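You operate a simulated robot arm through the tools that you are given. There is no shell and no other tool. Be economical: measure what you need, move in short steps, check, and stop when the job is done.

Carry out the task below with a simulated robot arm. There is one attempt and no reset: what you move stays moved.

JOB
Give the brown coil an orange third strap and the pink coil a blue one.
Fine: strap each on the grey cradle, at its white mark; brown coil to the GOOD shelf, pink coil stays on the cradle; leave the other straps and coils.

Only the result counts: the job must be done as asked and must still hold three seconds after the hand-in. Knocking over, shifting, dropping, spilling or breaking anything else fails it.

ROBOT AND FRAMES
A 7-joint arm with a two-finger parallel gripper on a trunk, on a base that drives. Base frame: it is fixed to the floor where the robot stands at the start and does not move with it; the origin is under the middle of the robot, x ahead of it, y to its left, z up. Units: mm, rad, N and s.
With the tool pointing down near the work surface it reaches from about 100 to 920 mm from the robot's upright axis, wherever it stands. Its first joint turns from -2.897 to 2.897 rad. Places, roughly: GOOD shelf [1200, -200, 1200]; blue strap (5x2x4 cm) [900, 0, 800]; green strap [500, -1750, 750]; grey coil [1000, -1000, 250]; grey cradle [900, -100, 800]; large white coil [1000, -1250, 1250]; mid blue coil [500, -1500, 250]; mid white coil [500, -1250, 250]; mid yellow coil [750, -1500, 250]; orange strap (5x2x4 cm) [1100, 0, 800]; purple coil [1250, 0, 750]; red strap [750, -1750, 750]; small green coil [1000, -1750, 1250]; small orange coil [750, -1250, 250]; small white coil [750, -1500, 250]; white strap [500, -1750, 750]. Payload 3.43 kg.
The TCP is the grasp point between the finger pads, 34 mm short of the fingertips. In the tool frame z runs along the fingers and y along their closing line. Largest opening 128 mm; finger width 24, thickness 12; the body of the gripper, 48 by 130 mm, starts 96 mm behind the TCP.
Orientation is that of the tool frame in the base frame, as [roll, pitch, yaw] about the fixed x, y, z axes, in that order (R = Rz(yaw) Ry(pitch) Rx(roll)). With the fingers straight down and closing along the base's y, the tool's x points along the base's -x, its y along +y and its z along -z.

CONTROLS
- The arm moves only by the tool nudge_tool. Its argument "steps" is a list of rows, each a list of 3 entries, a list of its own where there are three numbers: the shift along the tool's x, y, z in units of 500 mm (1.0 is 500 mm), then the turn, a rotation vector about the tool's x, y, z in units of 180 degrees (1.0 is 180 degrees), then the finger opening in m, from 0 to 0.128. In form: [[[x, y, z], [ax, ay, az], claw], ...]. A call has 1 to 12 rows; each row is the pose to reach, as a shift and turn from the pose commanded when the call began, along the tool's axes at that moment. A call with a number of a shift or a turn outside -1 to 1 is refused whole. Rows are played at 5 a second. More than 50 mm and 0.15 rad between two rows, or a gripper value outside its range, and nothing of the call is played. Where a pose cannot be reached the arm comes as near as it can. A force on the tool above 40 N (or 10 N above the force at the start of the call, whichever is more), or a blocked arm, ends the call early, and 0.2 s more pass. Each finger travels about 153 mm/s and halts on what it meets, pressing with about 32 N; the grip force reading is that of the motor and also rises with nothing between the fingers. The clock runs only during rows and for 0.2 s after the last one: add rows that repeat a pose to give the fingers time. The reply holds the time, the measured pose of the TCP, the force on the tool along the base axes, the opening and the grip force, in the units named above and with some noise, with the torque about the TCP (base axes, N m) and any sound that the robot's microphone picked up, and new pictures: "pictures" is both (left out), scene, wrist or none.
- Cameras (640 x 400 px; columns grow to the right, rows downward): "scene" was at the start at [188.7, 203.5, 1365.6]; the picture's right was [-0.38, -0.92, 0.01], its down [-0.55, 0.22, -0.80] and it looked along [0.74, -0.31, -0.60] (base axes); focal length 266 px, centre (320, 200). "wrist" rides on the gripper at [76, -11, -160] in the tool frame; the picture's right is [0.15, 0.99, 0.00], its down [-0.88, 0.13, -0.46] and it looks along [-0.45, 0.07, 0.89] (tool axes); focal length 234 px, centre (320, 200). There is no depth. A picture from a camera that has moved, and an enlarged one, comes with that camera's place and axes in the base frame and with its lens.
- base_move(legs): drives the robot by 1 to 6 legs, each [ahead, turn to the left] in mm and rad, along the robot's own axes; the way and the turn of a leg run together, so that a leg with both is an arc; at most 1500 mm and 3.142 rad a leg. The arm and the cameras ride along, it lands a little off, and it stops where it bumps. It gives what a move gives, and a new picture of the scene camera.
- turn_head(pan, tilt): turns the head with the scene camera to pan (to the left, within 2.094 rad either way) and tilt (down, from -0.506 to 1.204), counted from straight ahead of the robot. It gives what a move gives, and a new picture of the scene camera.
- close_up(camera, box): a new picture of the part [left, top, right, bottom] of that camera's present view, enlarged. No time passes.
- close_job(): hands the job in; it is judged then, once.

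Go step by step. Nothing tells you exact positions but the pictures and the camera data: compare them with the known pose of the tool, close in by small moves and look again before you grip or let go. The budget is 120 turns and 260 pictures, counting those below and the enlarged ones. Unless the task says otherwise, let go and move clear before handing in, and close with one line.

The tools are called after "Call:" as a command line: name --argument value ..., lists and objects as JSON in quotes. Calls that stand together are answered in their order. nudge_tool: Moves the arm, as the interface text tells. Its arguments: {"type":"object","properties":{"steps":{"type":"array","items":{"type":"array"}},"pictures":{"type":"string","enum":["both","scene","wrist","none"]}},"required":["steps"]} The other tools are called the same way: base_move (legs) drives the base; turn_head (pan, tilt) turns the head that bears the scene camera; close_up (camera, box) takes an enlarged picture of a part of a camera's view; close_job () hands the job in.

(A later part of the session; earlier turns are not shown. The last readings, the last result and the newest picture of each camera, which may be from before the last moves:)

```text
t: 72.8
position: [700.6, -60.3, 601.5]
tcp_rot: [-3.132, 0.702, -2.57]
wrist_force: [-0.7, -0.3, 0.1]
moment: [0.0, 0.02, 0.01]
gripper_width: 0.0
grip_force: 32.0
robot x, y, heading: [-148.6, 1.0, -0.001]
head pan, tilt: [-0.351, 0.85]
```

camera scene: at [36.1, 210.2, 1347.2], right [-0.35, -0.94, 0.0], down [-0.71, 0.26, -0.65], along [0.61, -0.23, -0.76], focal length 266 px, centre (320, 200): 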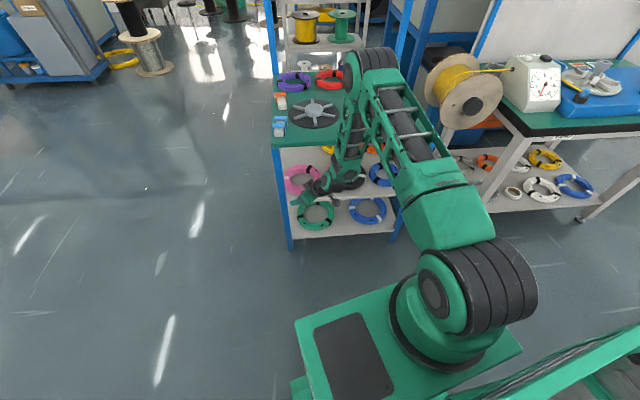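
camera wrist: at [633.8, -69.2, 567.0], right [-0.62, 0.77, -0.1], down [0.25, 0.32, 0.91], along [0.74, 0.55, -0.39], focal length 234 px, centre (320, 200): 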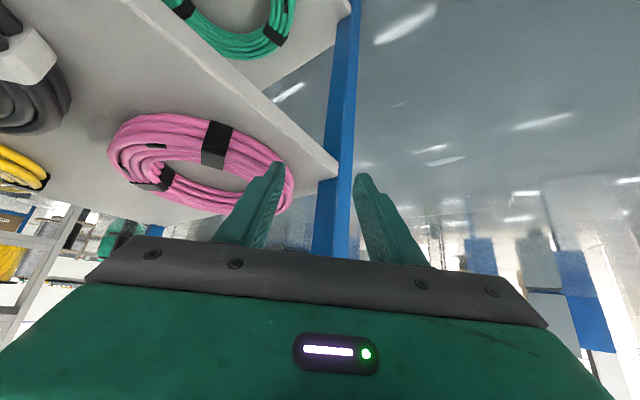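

Call:
nudge_tool --steps '[[[-0.013, 0.015, 0.012], [0.028, 0, 0.0335], 0.0], [[-0.027, 0.03, 0.024], [0.056, 0, 0.067], 0.0], [[-0.041, 0.047, 0.036], [0.085, 0, 0.1], 0.0], [[-0.055, 0.064, 0.049], [0.113, 0, 0.134], 0.0], [[-0.068, 0.08, 0.061], [0.141, 0, 0.1675], 0.0], [[-0.082, 0.0956, 0.073], [0.1692, 0, 0.201], 0.0], [[-0.082, 0.0956, 0.073], [0.1692, 0, 0.201], 0.0]]'

Call:
close_up --camera "wrist" --box '[200, 50, 440, 200]'

```text
t: 74.4
position: [721.3, 9.7, 599.2]
tcp_rot: [-3.133, 0.704, 2.887]
wrist_force: [-0.8, 0.0, -0.1]
moment: [0.0, 0.0, -0.01]
gripper_width: 0.0
grip_force: 32.2
robot x, y, heading: [-143.5, 2.5, -0.006]
head pan, tilt: [-0.351, 0.85]
camera scene: at [36.1, 210.2, 1347.2], right [-0.35, -0.94, 0.0], down [-0.71, 0.26, -0.65], along [0.61, -0.23, -0.76], focal length 266 px, centre (320, 200)
camera wrist: at [561.5, 39.2, 672.2], right [0.15, 0.98, -0.1], down [0.4, 0.03, 0.92], along [0.91, -0.17, -0.39], focal length 234 px, centre (320, 200)
```

scene: 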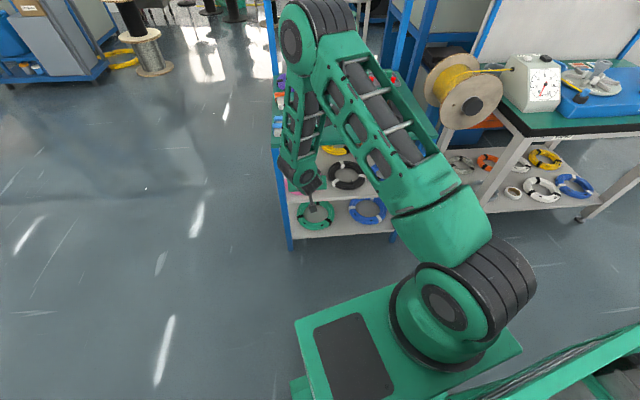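
wrist: 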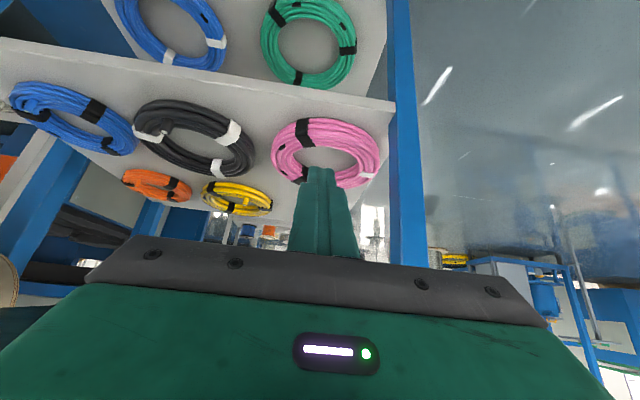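

```text
2.67 times, centred on (320, 125) of wrist
camera zoom: at [561.5, 39.2, 672.2], right [0.15, 0.98, -0.1], down [0.4, 0.03, 0.92], along [0.91, -0.17, -0.39], focal length 624 px, centre (320, 400)
```

zoom: 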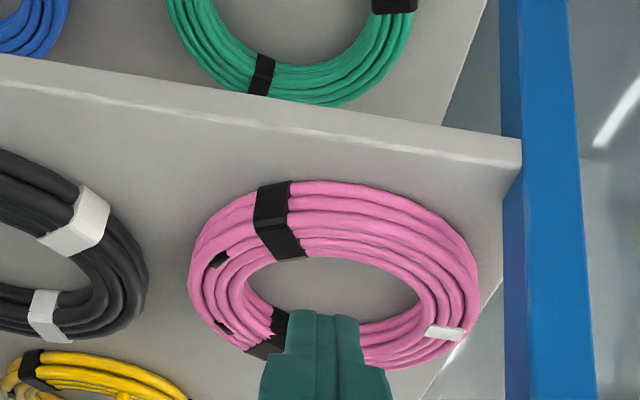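

Coil centre now ≈(890, -20). I align with the fingers closed so the tip will enter the ring just behind its front tube.

Call:
nudge_tool --steps '[[[-0.014, 0.014, 0.06], [0, 0, 0], 0.0], [[-0.0275, 0.027, 0.123], [0, 0, 0], 0.0], [[-0.0275, 0.027, 0.2], [0, 0, 0], 0.0], [[-0.0275, 0.027, 0.2], [0, 0, 0], 0.0]]'

Call:
close_up --camera "wrist" --box '[200, 50, 440, 200]'

Call:
close_up --camera "scene" --box '[260, 110, 360, 210]'

```text
t: 75.4
position: [798.6, 2.1, 530.3]
tcp_rot: [-3.135, 0.705, 2.887]
wrist_force: [0.7, -0.3, -0.1]
moment: [0.0, 0.01, 0.0]
gripper_width: 0.1
grip_force: 32.3
robot x, y, heading: [-145.0, 4.1, 0.003]
head pan, tilt: [-0.351, 0.85]
camera scene: at [36.1, 210.2, 1347.2], right [-0.35, -0.94, 0.0], down [-0.71, 0.26, -0.65], along [0.61, -0.23, -0.76], focal length 266 px, centre (320, 200)
camera wrist: at [638.6, 32.0, 603.2], right [0.15, 0.98, -0.1], down [0.4, 0.03, 0.92], along [0.91, -0.17, -0.39], focal length 234 px, centre (320, 200)
```

scene: 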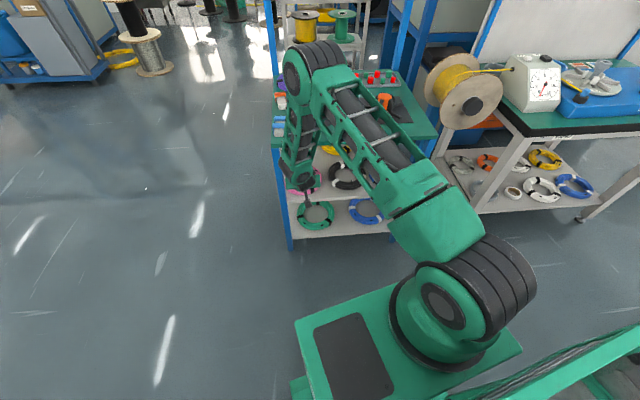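
wrist: 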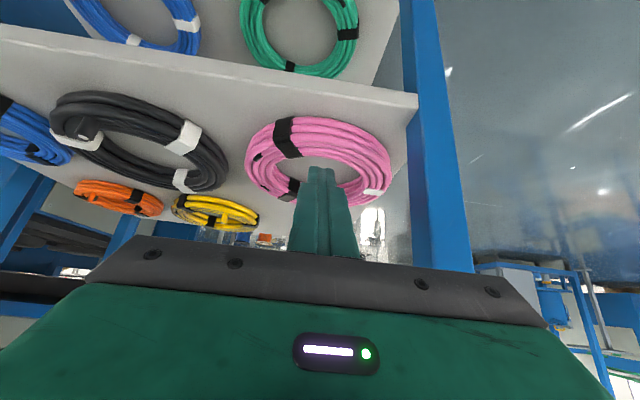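

```text
2.67 times, centred on (320, 125) of wrist
camera zoom: at [638.6, 32.0, 603.2], right [0.15, 0.98, -0.1], down [0.4, 0.03, 0.92], along [0.91, -0.17, -0.39], focal length 624 px, centre (320, 400)
```

zoom: 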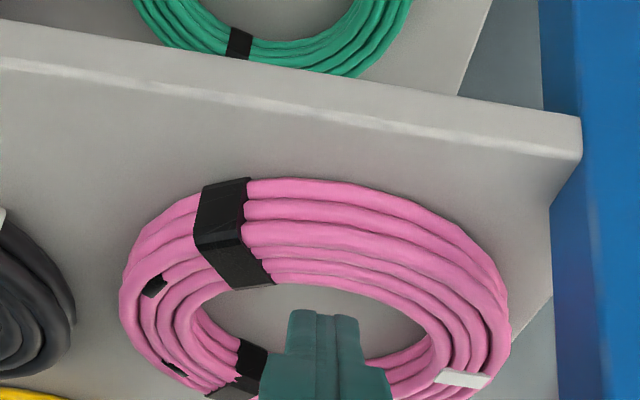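

```text
4.00 times, centred on (310, 160) of scene
camera zoom: at [36.1, 210.2, 1347.2], right [-0.35, -0.94, 0.0], down [-0.71, 0.26, -0.65], along [0.61, -0.23, -0.76], focal length 1065 px, centre (360, 360)
```

zoom: 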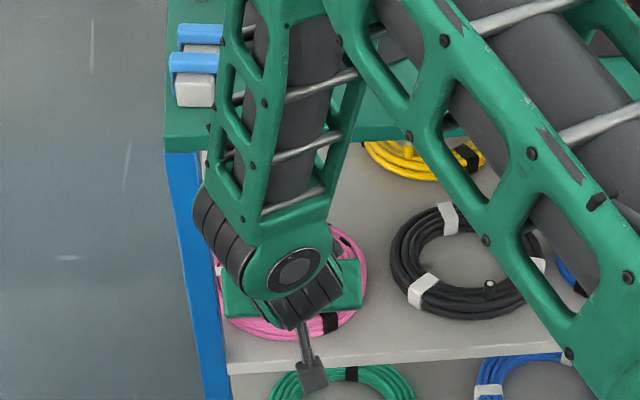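

Deeper reach from the front keeps bringing the forearm against the table edge. From the bench's left side the pink ring is only ≈20 mm inside, so I'll retract the arm and drive round to the left side.

Call:
nudge_tool --steps '[[[0, 0, -0.09], [0, 0, 0], 0.0], [[0, 0, -0.18], [0, 0, 0], 0.0], [[0, 0, -0.27], [0, 0, 0], 0.0], [[0, 0, -0.36], [0, 0, 0], 0.02], [[0, 0, -0.45], [0, 0, 0], 0.05], [[0, 0, -0.54], [0, 0, 0], 0.05]]' --pictures "none"

Call:
nudge_tool --steps '[[[0.01, 0, -0.07], [0, 0.035, 0], 0.05], [[0.02, 0, -0.14], [0, 0.07, 0], 0.05], [[0.02, 0, -0.22], [0, 0.105, 0], 0.05], [[0.02, 0, -0.3], [0, 0.14, 0], 0.05], [[0.02, 0, -0.38], [0, 0.175, 0], 0.05], [[0.02, 0, -0.46], [0, 0.21, 0], 0.05], [[0.02, 0, -0.5], [0, 0.224, 0], 0.05], [[0.02, 0, -0.5], [0, 0.224, 0], 0.05]]' --pictures "scene"

```text
t: 76.8
position: [628.2, 48.8, 737.6]
tcp_rot: [-3.136, 0.705, 2.887]
wrist_force: [-0.3, 0.8, 0.1]
moment: [0.02, 0.01, 0.02]
gripper_width: 50.2
grip_force: 0.1
robot x, y, heading: [-142.9, 2.3, 0.002]
head pan, tilt: [-0.351, 0.85]
```

```text
t: 78.6
position: [464.4, 92.4, 919.2]
tcp_rot: [-3.135, 0.002, 2.885]
wrist_force: [0.7, 0.6, 0.4]
moment: [-0.03, -0.01, 0.01]
gripper_width: 49.8
grip_force: 0.1
robot x, y, heading: [-141.9, 1.7, -0.004]
head pan, tilt: [-0.351, 0.85]
camera scene: at [36.0, 210.2, 1347.2], right [-0.35, -0.94, 0.0], down [-0.71, 0.26, -0.65], along [0.61, -0.23, -0.76], focal length 266 px, centre (320, 200)
```

scene: 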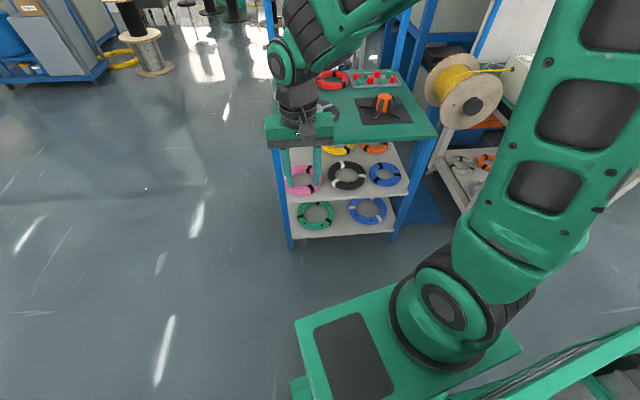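

Arm stowed. I drive round in open floor to stand ≈800 mm left of the bench, facing its left side.

Call:
base_move --legs '[[0, 1.571], [800, 0], [0, -1.571], [1180, 0], [0, -1.82]]'

Call:
turn_head --pan 0.0 --tilt 0.75

```text
t: 102.3
position: [992.5, 170.6, 920.5]
tcp_rot: [-3.136, 0.002, 1.054]
wrist_force: [0.5, -0.8, -0.1]
moment: [-0.02, 0.01, -0.02]
gripper_width: 49.9
grip_force: 0.1
robot x, y, heading: [1085.6, 779.8, -1.835]
head pan, tilt: [-0.351, 0.85]
camera scene: at [1238.1, 546.4, 1347.3], right [-0.82, 0.57, 0.0], down [0.43, 0.62, -0.65], along [-0.38, -0.53, -0.76], focal length 266 px, centre (320, 200)
```

scene: 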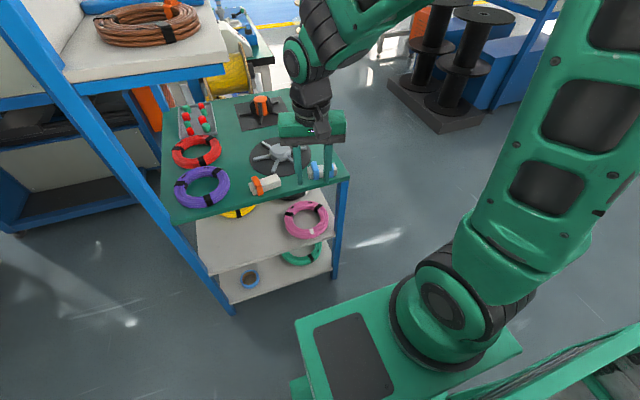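

```text
t: 103.1
position: [995.6, 181.6, 928.4]
tcp_rot: [-3.139, 0.014, 1.052]
wrist_force: [0.4, -0.5, -0.6]
moment: [0.0, 0.0, 0.01]
gripper_width: 49.9
grip_force: 0.0
robot x, y, heading: [1083.9, 781.2, -1.834]
head pan, tilt: [0.0, 0.75]
camera scene: at [1261.5, 530.1, 1355.1], right [-0.97, 0.26, 0.0], down [0.18, 0.67, -0.72], along [-0.19, -0.7, -0.69], focal length 266 px, centre (320, 200)
```

scene: 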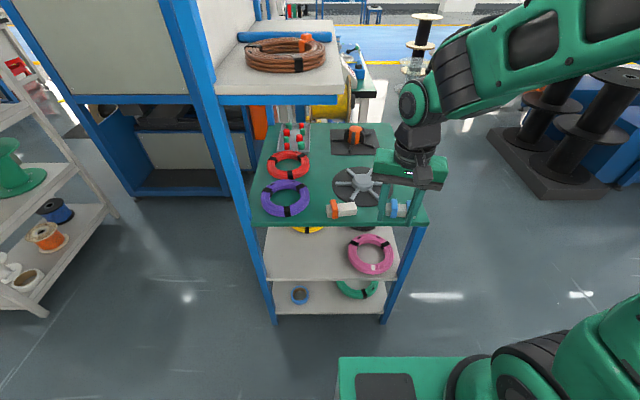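

The view from the left is clear; pink ≈(895, -20), mark facing me. I'll grip at ≈37° with a 30° tilt leaning toward me. First turn the tool, staying above and outside the table edge.

Call:
nudge_tool --steps '[[[-0.015, -0.03, 0.006], [0, 0, -0.041], 0.055], [[-0.03, -0.06, 0.012], [0, 0, -0.082], 0.055], [[-0.045, -0.09, 0.018], [0, 0, -0.123], 0.055], [[-0.06, -0.12, 0.024], [0, 0, -0.164], 0.055], [[-0.075, -0.15, 0.03], [0, 0, -0.205], 0.055], [[-0.09, -0.18, 0.036], [0, 0, -0.246], 0.055], [[-0.105, -0.21, 0.042], [0, 0, -0.287], 0.055], [[-0.12, -0.24, 0.048], [0, 0, -0.328], 0.055], [[-0.129, -0.258, 0.056], [0, 0, -0.37], 0.055], [[-0.129, -0.258, 0.056], [0, 0, -0.37], 0.055]]' --pictures "scene"

```text
t: 105.3
position: [851.7, 188.2, 900.6]
tcp_rot: [-3.129, 0.002, 2.215]
wrist_force: [0.1, -0.6, -0.5]
moment: [-0.01, 0.01, -0.01]
gripper_width: 55.0
grip_force: 0.0
robot x, y, heading: [1086.9, 773.7, -1.834]
head pan, tilt: [0.0, 0.75]
camera scene: at [1261.5, 530.1, 1355.1], right [-0.97, 0.26, 0.0], down [0.18, 0.67, -0.72], along [-0.19, -0.7, -0.69], focal length 266 px, centre (320, 200)
```

scene: 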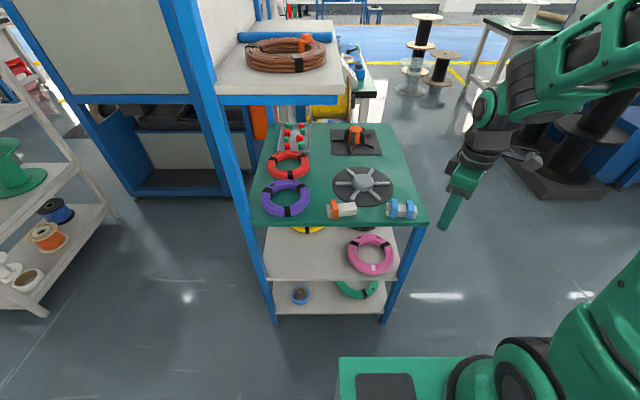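

Call:
nudge_tool --steps '[[[0, 0, 0.07], [0, -0.04, 0], 0.055], [[0, 0, 0.14], [0, -0.08, 0], 0.055], [[-0.015, -0.01, 0.21], [0, -0.12, 0], 0.055], [[-0.035, -0.025, 0.27], [0, -0.1667, 0], 0.055], [[-0.051, -0.038, 0.32], [0, -0.1667, 0], 0.055], [[-0.051, -0.038, 0.32], [0, -0.1667, 0], 0.055]]'

Call:
close_up --camera "wrist" --box '[200, 50, 440, 200]'

```text
t: 106.7
position: [850.9, 156.2, 742.6]
tcp_rot: [-3.127, 0.53, 2.224]
wrist_force: [-0.4, 0.2, 0.1]
moment: [-0.01, -0.01, -0.04]
gripper_width: 55.1
grip_force: 0.1
robot x, y, heading: [1085.4, 779.0, -1.836]
head pan, tilt: [0.0, 0.75]
camera scene: at [1261.5, 530.1, 1355.1], right [-0.97, 0.26, 0.0], down [0.18, 0.67, -0.72], along [-0.19, -0.7, -0.69], focal length 266 px, centre (320, 200)
camera wrist: at [755.1, 265.6, 842.2], right [0.71, 0.69, -0.09], down [0.43, -0.34, 0.84], along [0.55, -0.63, -0.54], focal length 234 px, centre (320, 200)
```

scene: 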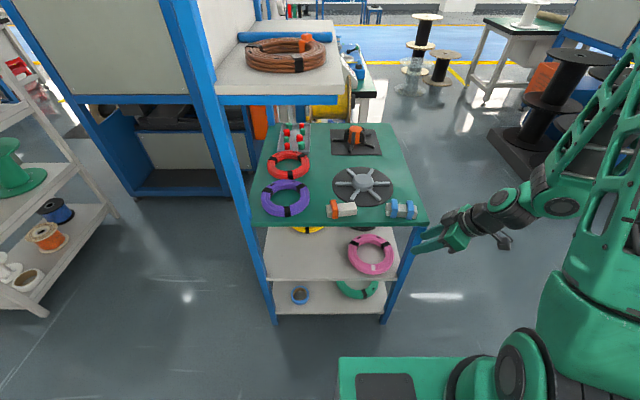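
wrist: 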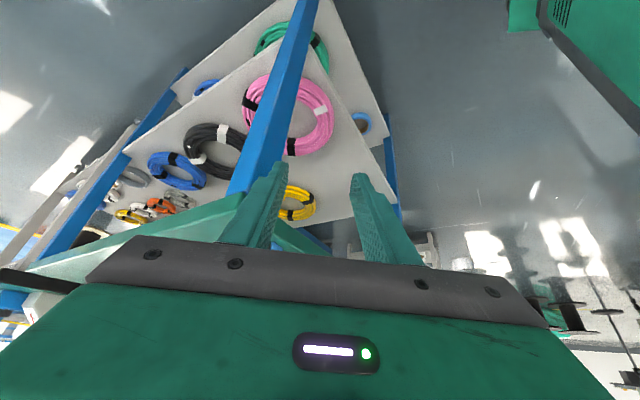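

```text
2.67 times, centred on (320, 125) of wrist
camera zoom: at [755.1, 265.6, 842.2], right [0.71, 0.69, -0.09], down [0.43, -0.34, 0.84], along [0.55, -0.63, -0.54], focal length 624 px, centre (320, 400)
```

zoom: 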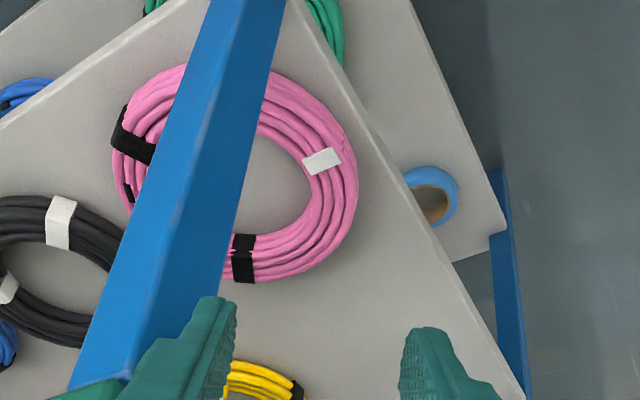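

The front-left post stands in my line, so I shift the approach toward larger x, tilt to 40°, and aim for ≈30° around the ring.

Call:
nudge_tool --steps '[[[-0.019, 0.066, 0.011], [0.007, -0.018, 0.012], 0.06], [[-0.038, 0.132, 0.022], [0.014, -0.036, 0.024], 0.06], [[-0.057, 0.198, 0.034], [0.0207, -0.055, 0.0354], 0.06], [[-0.057, 0.198, 0.034], [0.0207, -0.055, 0.0354], 0.06]]'

Call:
close_up --camera "wrist" --box '[200, 50, 440, 200]'

```text
t: 107.8
position: [895.9, 123.0, 741.1]
tcp_rot: [-3.12, 0.681, 2.077]
wrist_force: [9.7, 34.3, -51.6]
moment: [1.59, -1.15, -0.46]
gripper_width: 44.7
grip_force: 0.1
out of reach, approached as far as the arm can: row 1, 2, 3, 4
robot x, y, heading: [1087.7, 779.0, -1.831]
head pan, tilt: [0.0, 0.75]
stopped in row 4: the force on the tool passed its limit at 46 N (the readings are from after the stop); the commanded pose is now the measured one
camera scene: at [1261.1, 529.6, 1355.1], right [-0.97, 0.26, 0.0], down [0.18, 0.67, -0.72], along [-0.19, -0.7, -0.69], focal length 266 px, centre (320, 200)
camera wrist: at [810.3, 256.8, 818.5], right [0.82, 0.57, -0.11], down [0.31, -0.28, 0.91], along [0.48, -0.77, -0.41], focal length 234 px, centre (320, 200)
```

scene: 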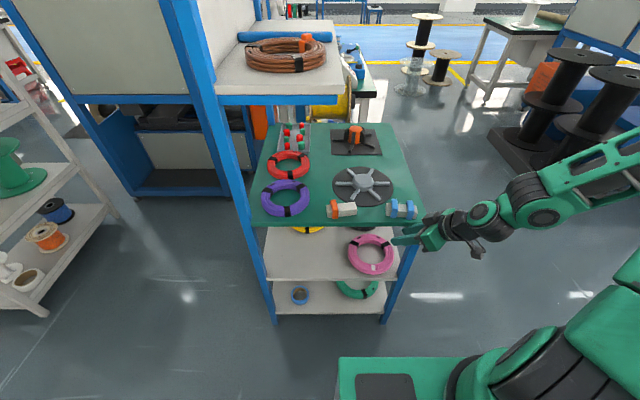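
wrist: 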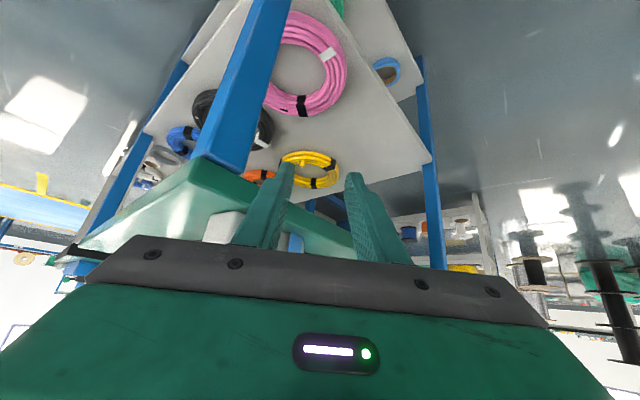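

```text
2.67 times, centred on (320, 125) of wrist
camera zoom: at [810.3, 256.8, 818.5], right [0.82, 0.57, -0.11], down [0.31, -0.28, 0.91], along [0.48, -0.77, -0.41], focal length 624 px, centre (320, 400)
```

zoom: 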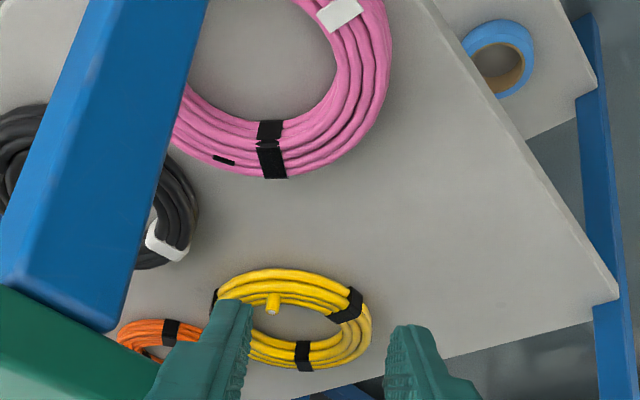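

The pose drifted (out of reach) and a finger presses the table's edge from below. I move straight outward right away.

Call:
nudge_tool --steps '[[[0.03, 0.019, -0.017], [0, 0, 0], 0.045], [[0.078, 0.0485, -0.043], [0, 0, 0], 0.045], [[0.15, 0.0485, -0.08], [0, 0, 0], 0.045]]' --pictures "scene"

Call:
close_up --camera "scene" --box '[230, 110, 450, 300]'

```text
t: 108.6
position: [831.9, 164.5, 736.8]
tcp_rot: [-3.132, 0.69, 2.087]
wrist_force: [-1.1, 1.9, 0.9]
moment: [-0.17, -0.02, -0.04]
gripper_width: 45.1
grip_force: 0.0
out of reach, approached as far as the arm can: row 1, 2, 3
robot x, y, heading: [1085.6, 776.5, -1.831]
head pan, tilt: [0.0, 0.75]
camera scene: at [1261.8, 532.0, 1355.5], right [-0.97, 0.26, 0.0], down [0.18, 0.67, -0.72], along [-0.19, -0.7, -0.69], focal length 266 px, centre (320, 200)
```

scene: 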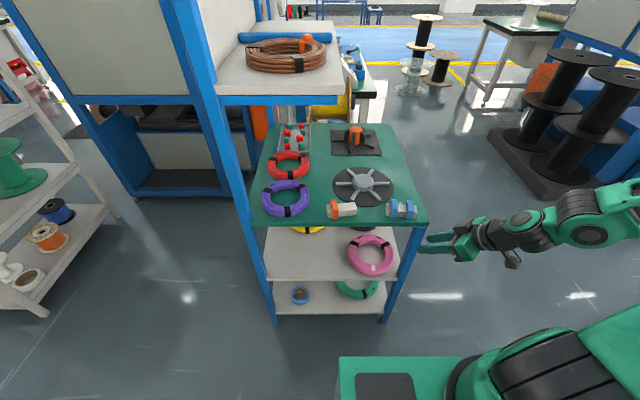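

```text
2.11 times, centred on (340, 205) of scene
camera zoom: at [1261.8, 532.0, 1355.5], right [-0.97, 0.26, 0.0], down [0.18, 0.67, -0.72], along [-0.19, -0.7, -0.69], focal length 560 px, centre (278, 190)
```

zoom: 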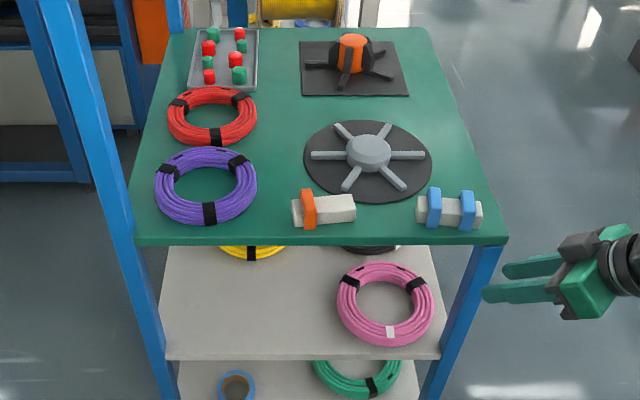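

Freed, and everything is still in place. Canonical geometry (leaning straight back from the bench front) is what works, so I'll return to the front, squared to the bench at ≈(0, 205), and hook the ring outward. First stow the arm.

Call:
nudge_tool --steps '[[[-0.01, 0.03, -0.06], [0, 0.03, 0], 0.05], [[-0.03, 0.065, -0.12], [0, 0.07, 0], 0.05], [[-0.055, 0.1, -0.18], [0, 0.11, 0], 0.05], [[-0.08, 0.14, -0.25], [0, 0.15, 0], 0.05], [[-0.11, 0.18, -0.32], [0, 0.19, 0], 0.05], [[-0.14, 0.213, -0.377], [0, 0.2194, 0], 0.05], [[-0.14, 0.213, -0.377], [0, 0.2194, 0], 0.05]]' --pictures "none"

Call:
base_move --legs '[[0, -1.234], [1088, 0], [0, 1.497], [495, 0], [0, 1.318]]'

```text
t: 110.2
position: [889.3, 270.8, 926.7]
tcp_rot: [-3.134, -0.005, 2.076]
wrist_force: [-0.6, 0.8, 0.1]
moment: [0.01, -0.02, 0.01]
gripper_width: 50.4
grip_force: 0.1
out of reach, approached as far as the arm can: row 1, 2, 3, 4
robot x, y, heading: [1086.3, 773.4, -1.828]
head pan, tilt: [0.0, 0.75]
```

```text
t: 129.6
position: [540.8, 19.2, 926.0]
tcp_rot: [-3.132, -0.003, -2.626]
wrist_force: [-0.3, 0.5, 0.3]
moment: [0.01, 0.01, -0.02]
gripper_width: 49.8
grip_force: 0.0
robot x, y, heading: [31.8, 192.2, -0.249]
head pan, tilt: [0.0, 0.75]
camera scene: at [270.2, 372.7, 1355.2], right [-0.25, -0.97, 0.0], down [-0.67, 0.17, -0.72], along [0.7, -0.18, -0.69], focal length 266 px, centre (320, 200)
```

scene: 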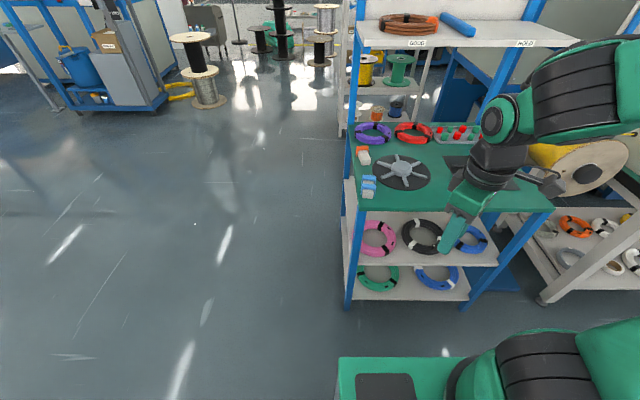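

I'm squared to the bench now. I turn the tool to point straight in, then tilt and lower in front of the shelf.

Call:
nudge_tool --steps '[[[-0.03, -0.016, 0.042], [0, 0, 0.041], 0.02], [[-0.06, -0.032, 0.084], [0, 0, 0.082], 0.0], [[-0.09, -0.048, 0.126], [0, 0, 0.123], 0.0], [[-0.12, -0.065, 0.168], [0, 0, 0.164], 0.0], [[-0.15, -0.081, 0.21], [0, 0, 0.205], 0.0], [[-0.175, -0.097, 0.252], [0, 0, 0.2445], 0.0], [[-0.175, -0.097, 0.252], [0, 0, 0.2445], 0.0]]' --pictures "none"

Call:
nudge_tool --steps '[[[-0.02, 0, 0.06], [0, -0.045, 0], 0.0], [[-0.05, 0, 0.12], [0, -0.09, 0], 0.0], [[-0.09, 0, 0.18], [0, -0.135, 0], 0.0], [[-0.13, 0, 0.24], [0, -0.18, 0], 0.0], [[-0.17, 0, 0.3], [0, -0.225, 0], 0.0], [[-0.19, 0, 0.36], [0, -0.24, 0], 0.0], [[-0.19, 0, 0.38], [0, -0.24, 0], 0.0], [[-0.19, 0, 0.38], [0, -0.24, 0], 0.0]]'

Call:
close_up --camera "wrist" --box '[200, 50, 440, 200]'

```text
t: 131.2
position: [631.7, 21.1, 807.4]
tcp_rot: [-3.132, 0.017, 2.889]
wrist_force: [-0.6, 1.1, -0.7]
moment: [0.02, 0.02, -0.01]
gripper_width: 0.0
grip_force: 32.0
robot x, y, heading: [28.4, 191.3, -0.247]
head pan, tilt: [0.0, 0.75]
```

```text
t: 133.0
position: [727.0, -4.3, 618.2]
tcp_rot: [-3.132, 0.769, 2.897]
wrist_force: [-0.6, 0.3, 0.4]
moment: [-0.03, -0.01, 0.02]
gripper_width: 0.0
grip_force: 31.8
out of reach, approached as far as the arm can: row 3, 4
robot x, y, heading: [27.5, 189.6, -0.246]
head pan, tilt: [0.0, 0.75]
camera scene: at [270.5, 372.7, 1355.1], right [-0.25, -0.97, 0.0], down [-0.67, 0.17, -0.72], along [0.7, -0.18, -0.69], focal length 266 px, centre (320, 200)
camera wrist: at [563.3, 25.2, 680.0], right [0.14, 0.98, -0.11], down [0.34, 0.05, 0.94], along [0.93, -0.17, -0.33], focal length 234 px, centre (320, 200)
```

scene: 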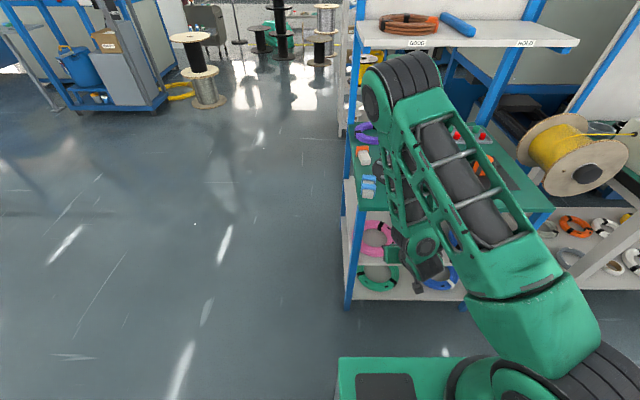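
wrist: 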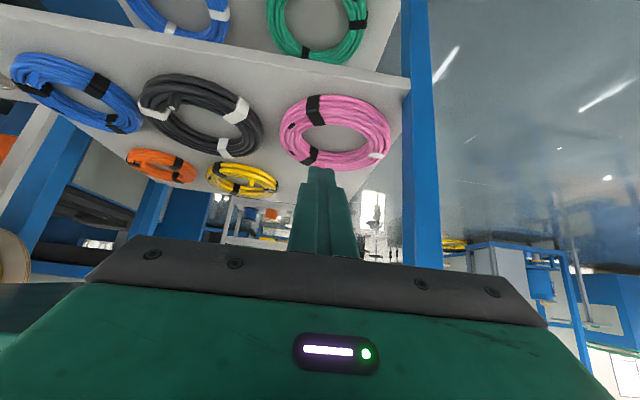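

```text
2.67 times, centred on (320, 125) of wrist
camera zoom: at [563.3, 25.2, 680.0], right [0.14, 0.98, -0.11], down [0.34, 0.05, 0.94], along [0.93, -0.17, -0.33], focal length 624 px, centre (320, 400)
```

zoom: 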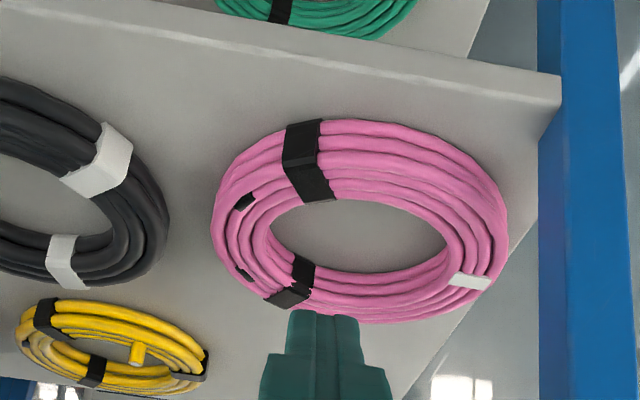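

Clear view: ring centre ≈(892, -22). I go in along the tool axis with closed fingers, stopping 30 mm short for a check.

Call:
nudge_tool --steps '[[[0.006, 0.015, 0.08], [0, 0, 0], 0.0], [[0.012, 0.03, 0.16], [0, 0, 0], 0.0], [[0.017, 0.046, 0.23], [0, 0, 0], 0.0], [[0.017, 0.046, 0.29], [0, 0, 0], 0.0], [[0.017, 0.046, 0.29], [0, 0, 0], 0.0]]' --pictures "none"

Call:
close_up --camera "wrist" --box '[200, 50, 440, 200]'

Call:
close_up --camera "scene" --box '[320, 130, 480, 310]'

```text
t: 134.2
position: [823.1, -5.9, 508.9]
tcp_rot: [-3.13, 0.771, 2.899]
wrist_force: [0.4, 0.1, 0.2]
moment: [0.02, -0.01, 0.01]
gripper_width: 0.0
grip_force: 31.7
robot x, y, heading: [34.0, 194.7, -0.249]
head pan, tilt: [0.0, 0.75]
```

```text
2.67 times, centred on (320, 125) of wrist
camera zoom: at [659.3, 23.3, 571.3], right [0.14, 0.98, -0.11], down [0.34, 0.05, 0.94], along [0.93, -0.17, -0.33], focal length 624 px, centre (320, 400)
```

zoom: 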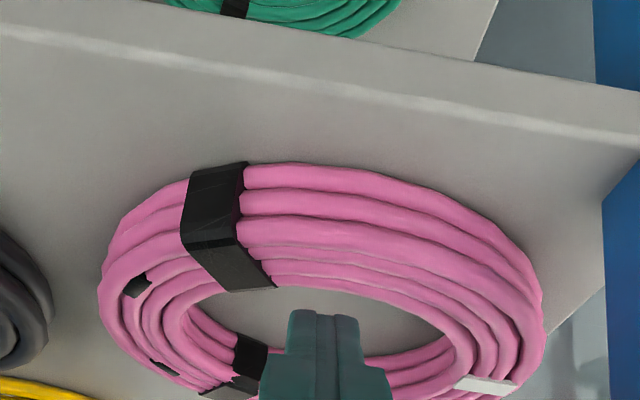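

```text
2.22 times, centred on (400, 220) of scene
camera zoom: at [270.6, 372.7, 1355.1], right [-0.25, -0.97, 0.0], down [-0.67, 0.17, -0.72], along [0.7, -0.18, -0.69], focal length 592 px, centre (142, 156)
```

zoom: 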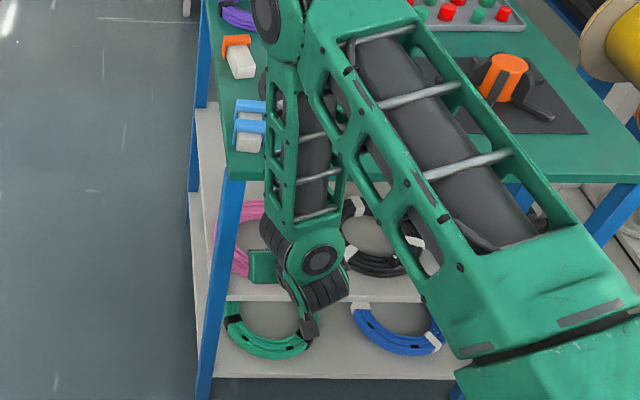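

Tip is inside the ring's outline and the sums give ≈10 mm clearance to the front tube. I insert the last 34 mm.

Call:
nudge_tool --steps '[[[0, 0, 0.02], [0, 0, 0], 0.0], [[0, 0, 0.04], [0, 0, 0], 0.0], [[0, 0, 0.066], [0, 0, 0], 0.0], [[0, 0, 0.066], [0, 0, 0], 0.0]]' --pictures "none"

Call:
close_up --camera "wrist" --box '[200, 50, 440, 200]'

```text
t: 135.2
position: [845.1, -12.8, 485.6]
tcp_rot: [-3.131, 0.769, 2.895]
wrist_force: [0.2, 0.7, 0.1]
moment: [0.01, 0.01, -0.02]
gripper_width: 0.1
grip_force: 32.0
robot x, y, heading: [26.8, 194.4, -0.249]
head pan, tilt: [0.0, 0.75]
```

```text
2.67 times, centred on (320, 125) of wrist
camera zoom: at [682.2, 17.1, 547.4], right [0.14, 0.98, -0.11], down [0.34, 0.05, 0.94], along [0.93, -0.17, -0.33], focal length 624 px, centre (320, 400)
```

zoom: 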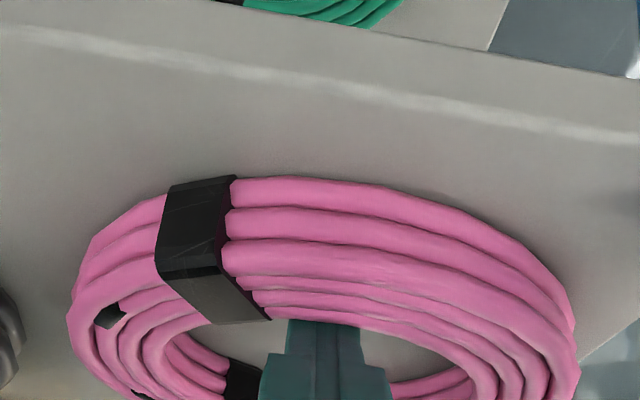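

The fingertips are inside behind the front tube with no contact. I pull straight out 75 mm horizontally and look.

Call:
nudge_tool --steps '[[[0.027, 0, -0.026], [0, 0, 0], 0.0], [[0.054, 0, -0.052], [0, 0, 0], 0.0], [[0.081, 0, -0.078], [0, 0, 0], 0.0], [[0.108, 0, -0.104], [0, 0, 0], 0.0], [[0.108, 0, -0.104], [0, 0, 0], 0.0]]' --pictures "none"

Call:
close_up --camera "wrist" --box '[160, 20, 480, 220]'

Call:
close_up --camera "scene" --box '[320, 190, 480, 310]'

```text
t: 136.4
position: [773.0, 6.2, 485.5]
tcp_rot: [-3.132, 0.768, 2.898]
wrist_force: [2.9, -1.8, 6.0]
moment: [0.01, -0.03, -0.04]
gripper_width: 0.0
grip_force: 32.1
robot x, y, heading: [26.7, 195.8, -0.246]
head pan, tilt: [0.0, 0.75]
```

```text
2.00 times, centred on (320, 120) of wrist
camera zoom: at [610.0, 35.5, 547.7], right [0.14, 0.98, -0.11], down [0.34, 0.05, 0.94], along [0.93, -0.17, -0.33], focal length 468 px, centre (320, 360)
```

zoom: 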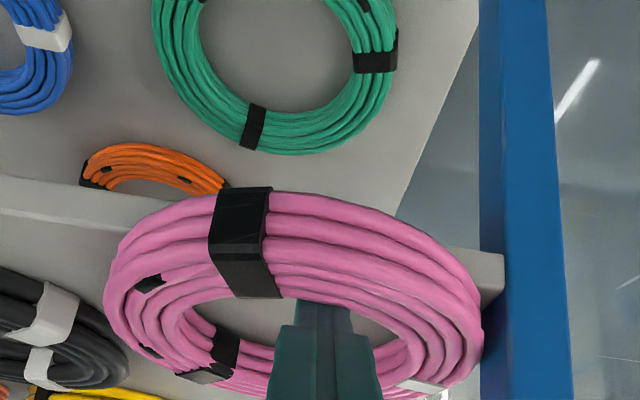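

```text
3.33 times, centred on (400, 250) of scene
camera zoom: at [270.4, 372.7, 1355.1], right [-0.25, -0.97, 0.0], down [-0.67, 0.17, -0.72], along [0.7, -0.18, -0.69], focal length 887 px, centre (53, 33)
```

zoom: 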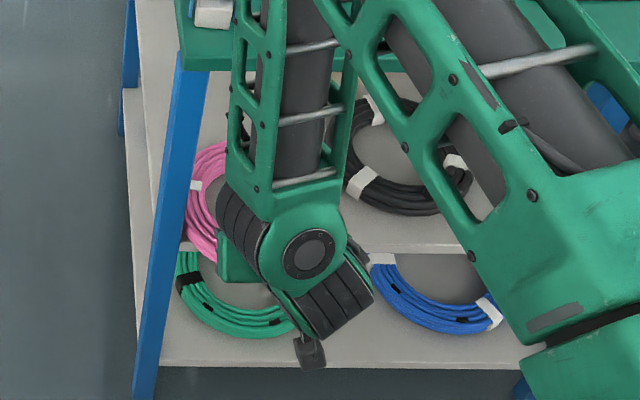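

The ring now overhangs ≈25 mm. I pull 28 mm more, then back the tip out upward.

Call:
nudge_tool --steps '[[[0.02, 0, -0.0195], [0, 0, 0], 0.0], [[0.04, 0, -0.039], [0, 0, 0], 0.0], [[0.04, 0, -0.039], [0, 0, 0], 0.0]]' --pictures "none"

Call:
nudge_tool --steps '[[[-0.01, 0, -0.01], [0, 0, 0], 0.0], [[-0.02, 0, -0.06], [0, 0, 0], 0.0], [[-0.02, 0, -0.13], [0, 0, 0], 0.0], [[-0.02, 0, -0.2], [0, 0, 0], 0.0], [[-0.02, 0, -0.28], [0, 0, 0], 0.0]]' --pictures "wrist"

Call:
close_up --camera "wrist" --box '[180, 40, 460, 215]'

```text
t: 137.2
position: [748.3, 14.2, 485.9]
tcp_rot: [-3.132, 0.77, 2.898]
wrist_force: [0.3, 0.5, 2.1]
moment: [0.01, 0.01, 0.0]
gripper_width: 0.0
grip_force: 32.2
robot x, y, heading: [29.8, 192.9, -0.252]
head pan, tilt: [0.0, 0.75]
```

```text
t: 138.4
position: [684.4, 31.2, 575.1]
tcp_rot: [-3.129, 0.77, 2.898]
wrist_force: [0.1, 0.0, 0.3]
moment: [0.01, -0.01, 0.0]
gripper_width: 0.0
grip_force: 31.8
out of reach, approached as far as the arm can: row 5
robot x, y, heading: [31.4, 191.6, -0.249]
head pan, tilt: [0.0, 0.75]
camera wrist: at [521.0, 62.0, 637.9], right [0.14, 0.98, -0.11], down [0.34, 0.06, 0.94], along [0.93, -0.17, -0.33], focal length 234 px, centre (320, 200)
```

wrist: 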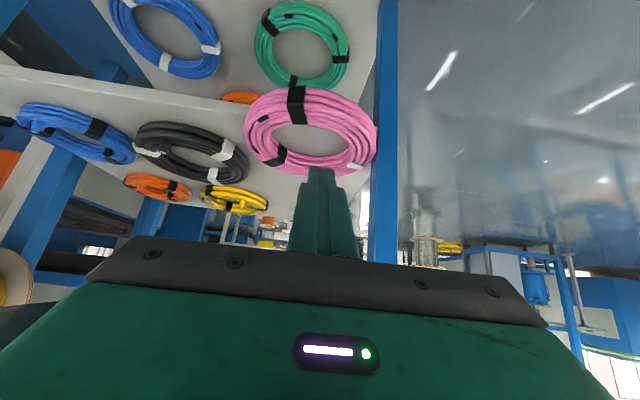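

```text
2.29 times, centred on (320, 128) of wrist
camera zoom: at [521.0, 62.0, 637.9], right [0.14, 0.98, -0.11], down [0.34, 0.06, 0.94], along [0.93, -0.17, -0.33], focal length 535 px, centre (320, 366)
```

zoom: 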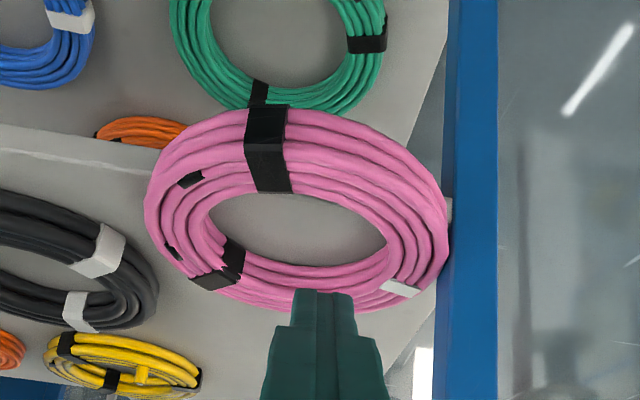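

The ring's front now sticks out ≈60 mm past the shelf, centre ≈(790, -11), resting steady. I'll grip it front-right (≈236°) with only 20° tilt; I reorient above it.

Call:
nudge_tool --steps '[[[-0.02, -0.028, 0.006], [0.012, 0.0267, 0.019], 0.02], [[-0.04, -0.056, 0.012], [0.024, 0.0534, 0.038], 0.04], [[-0.06, -0.085, 0.018], [0.036, 0.08, 0.058], 0.054], [[-0.08, -0.113, 0.024], [0.048, 0.107, 0.077], 0.054], [[-0.1, -0.1416, 0.029], [0.0605, 0.1334, 0.096], 0.054], [[-0.1, -0.1416, 0.029], [0.0605, 0.1334, 0.096], 0.054]]'

Call:
close_up --camera "wrist" --box '[180, 60, 460, 235]'

```text
t: 139.8
position: [705.8, -48.6, 596.7]
tcp_rot: [-3.134, 0.347, 2.54]
wrist_force: [0.0, 0.1, 0.2]
moment: [0.0, 0.0, 0.0]
gripper_width: 54.0
grip_force: 0.1
out of reach, approached as far as the arm can: row 1
robot x, y, heading: [28.5, 194.8, -0.246]
head pan, tilt: [0.0, 0.75]
camera scene: at [270.5, 372.6, 1355.1], right [-0.25, -0.97, 0.0], down [-0.67, 0.17, -0.72], along [0.7, -0.18, -0.69], focal length 266 px, centre (320, 200)
camera wrist: at [595.2, 13.6, 721.8], right [0.45, 0.89, -0.06], down [0.63, -0.27, 0.73], along [0.63, -0.36, -0.68], focal length 234 px, centre (320, 200)
```

scene: 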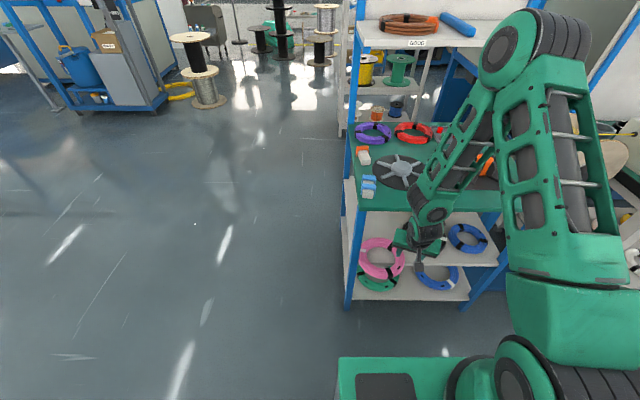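
wrist: 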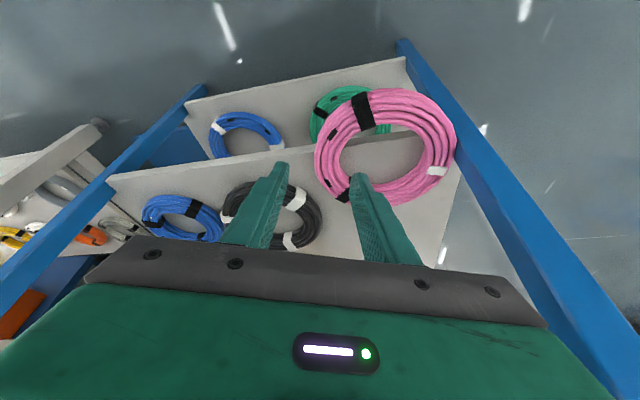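

```text
2.29 times, centred on (320, 148) of wrist
camera zoom: at [595.2, 13.6, 721.8], right [0.45, 0.89, -0.06], down [0.63, -0.27, 0.73], along [0.63, -0.36, -0.68], focal length 535 px, centre (320, 320)
```

zoom: 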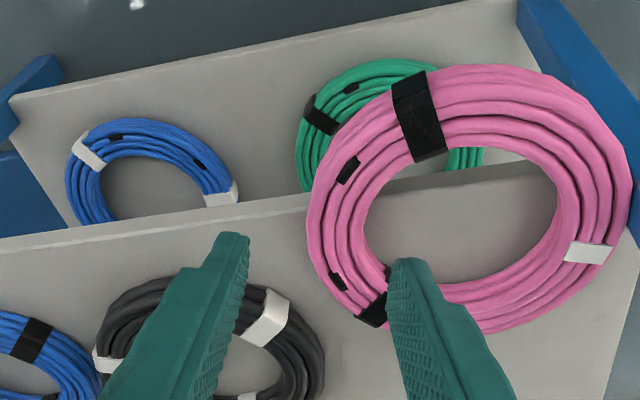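

Good view with free tube at the left. I shift ≈11 mm toward the ring and 12 mm forward, and descend most of the way.

Call:
nudge_tool --steps '[[[-0.012, 0.011, 0.05], [0, 0, 0], 0.054], [[-0.024, 0.0216, 0.1], [0, 0, 0], 0.054], [[-0.024, 0.0216, 0.16], [0, 0, 0], 0.054], [[-0.024, 0.0216, 0.16], [0, 0, 0], 0.054]]' --pictures "none"

Call:
close_up --camera "wrist" --box '[200, 70, 440, 220]'

Call:
close_up --camera "scene" --box '[320, 190, 480, 310]'

```text
t: 140.8
position: [742.5, -61.8, 524.0]
tcp_rot: [-3.133, 0.348, 2.541]
wrist_force: [-0.8, -0.3, 0.4]
moment: [-0.01, -0.01, 0.02]
gripper_width: 54.0
grip_force: 0.1
robot x, y, heading: [27.5, 193.2, -0.25]
head pan, tilt: [0.0, 0.75]
```

```text
2.67 times, centred on (320, 145) of wrist
camera zoom: at [632.8, 0.4, 648.6], right [0.45, 0.89, -0.06], down [0.63, -0.27, 0.73], along [0.63, -0.36, -0.68], focal length 624 px, centre (320, 347)
```

zoom: 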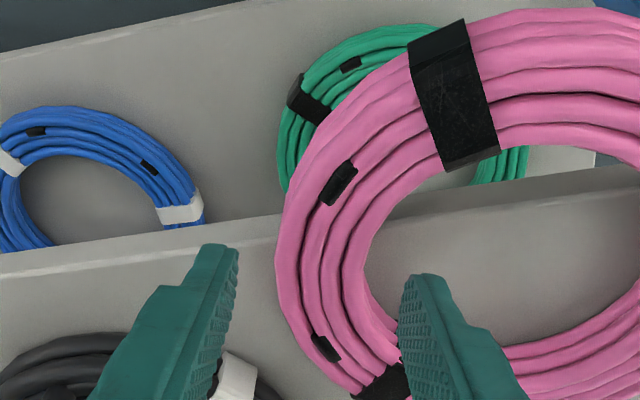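

```text
3.33 times, centred on (400, 250) of scene
camera zoom: at [270.5, 372.6, 1355.1], right [-0.25, -0.97, 0.0], down [-0.67, 0.17, -0.72], along [0.7, -0.18, -0.69], focal length 887 px, centre (53, 33)
```

zoom: 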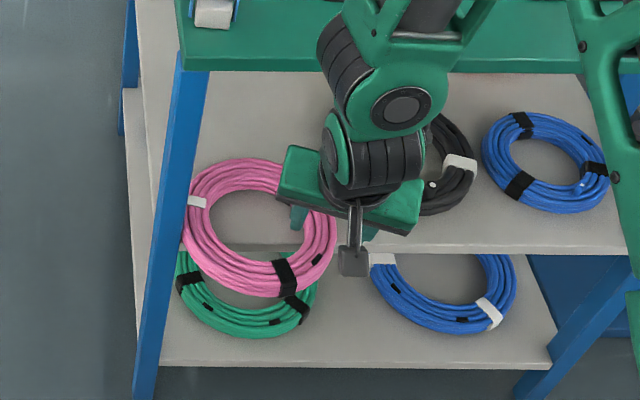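

Tube is centred between the projected tips. I advance the last 42 mm and close.

Call:
nudge_tool --steps '[[[0, 0, 0.02], [0, 0, 0], 0.054], [[0, 0, 0.04], [0, 0, 0], 0.054], [[0, 0, 0.06], [0, 0, 0], 0.054], [[0, 0, 0.08], [0, 0, 0], 0.054], [[0, 0, 0.08], [0, 0, 0], 0.035], [[0, 0, 0.08], [0, 0, 0], 0.02], [[0, 0, 0.08], [0, 0, 0], 0.015]]' --pictures "none"

Call:
close_up --camera "wrist" --box '[200, 70, 440, 220]'

```text
t: 142.4
position: [754.2, -69.8, 488.4]
tcp_rot: [-3.134, 0.349, 2.539]
wrist_force: [1.7, -0.3, -0.2]
moment: [-0.03, -0.14, -0.15]
gripper_width: 34.2
grip_force: 31.9
robot x, y, heading: [32.6, 193.0, -0.248]
head pan, tilt: [0.0, 0.75]
```

```text
2.67 times, centred on (320, 145) of wrist
camera zoom: at [643.6, -7.7, 612.3], right [0.45, 0.89, -0.06], down [0.63, -0.27, 0.73], along [0.63, -0.36, -0.68], focal length 624 px, centre (320, 347)
```

zoom: 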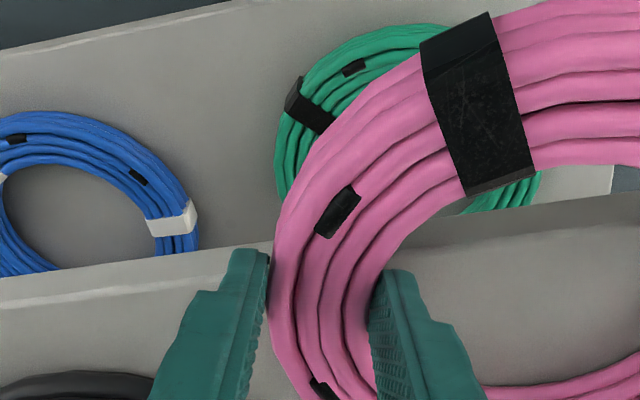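

Gripped at 34 mm. I lift 25 mm, check, then back the whole robot straight out.

Call:
nudge_tool --steps '[[[-0.005, 0, -0.015], [0, 0, 0], 0.012], [[-0.01, 0, -0.03], [0, 0, 0], 0.012], [[-0.017, 0, -0.047], [0, 0, 0], 0.012], [[-0.017, 0, -0.047], [0, 0, 0], 0.012]]'

```text
t: 143.4
position: [754.3, -71.2, 512.5]
tcp_rot: [-3.134, 0.35, 2.538]
wrist_force: [-0.1, -0.4, -3.0]
moment: [-0.19, 0.19, -0.01]
gripper_width: 34.3
grip_force: 31.8
robot x, y, heading: [29.6, 190.3, -0.245]
head pan, tilt: [0.0, 0.75]
camera scene: at [270.7, 372.6, 1355.1], right [-0.25, -0.97, 0.0], down [-0.67, 0.17, -0.72], along [0.7, -0.18, -0.69], focal length 266 px, centre (320, 200)
camera wrist: at [644.0, -8.0, 637.0], right [0.45, 0.89, -0.06], down [0.63, -0.27, 0.73], along [0.63, -0.36, -0.68], focal length 234 px, centre (320, 200)
```

scene: 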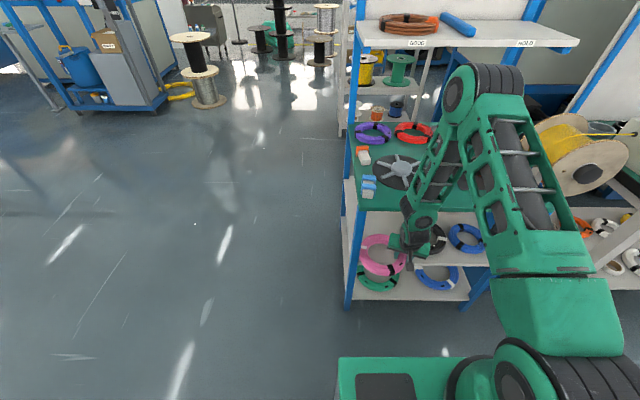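
wrist: 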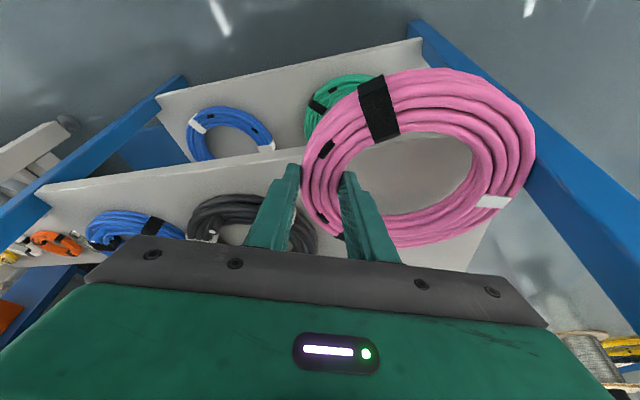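

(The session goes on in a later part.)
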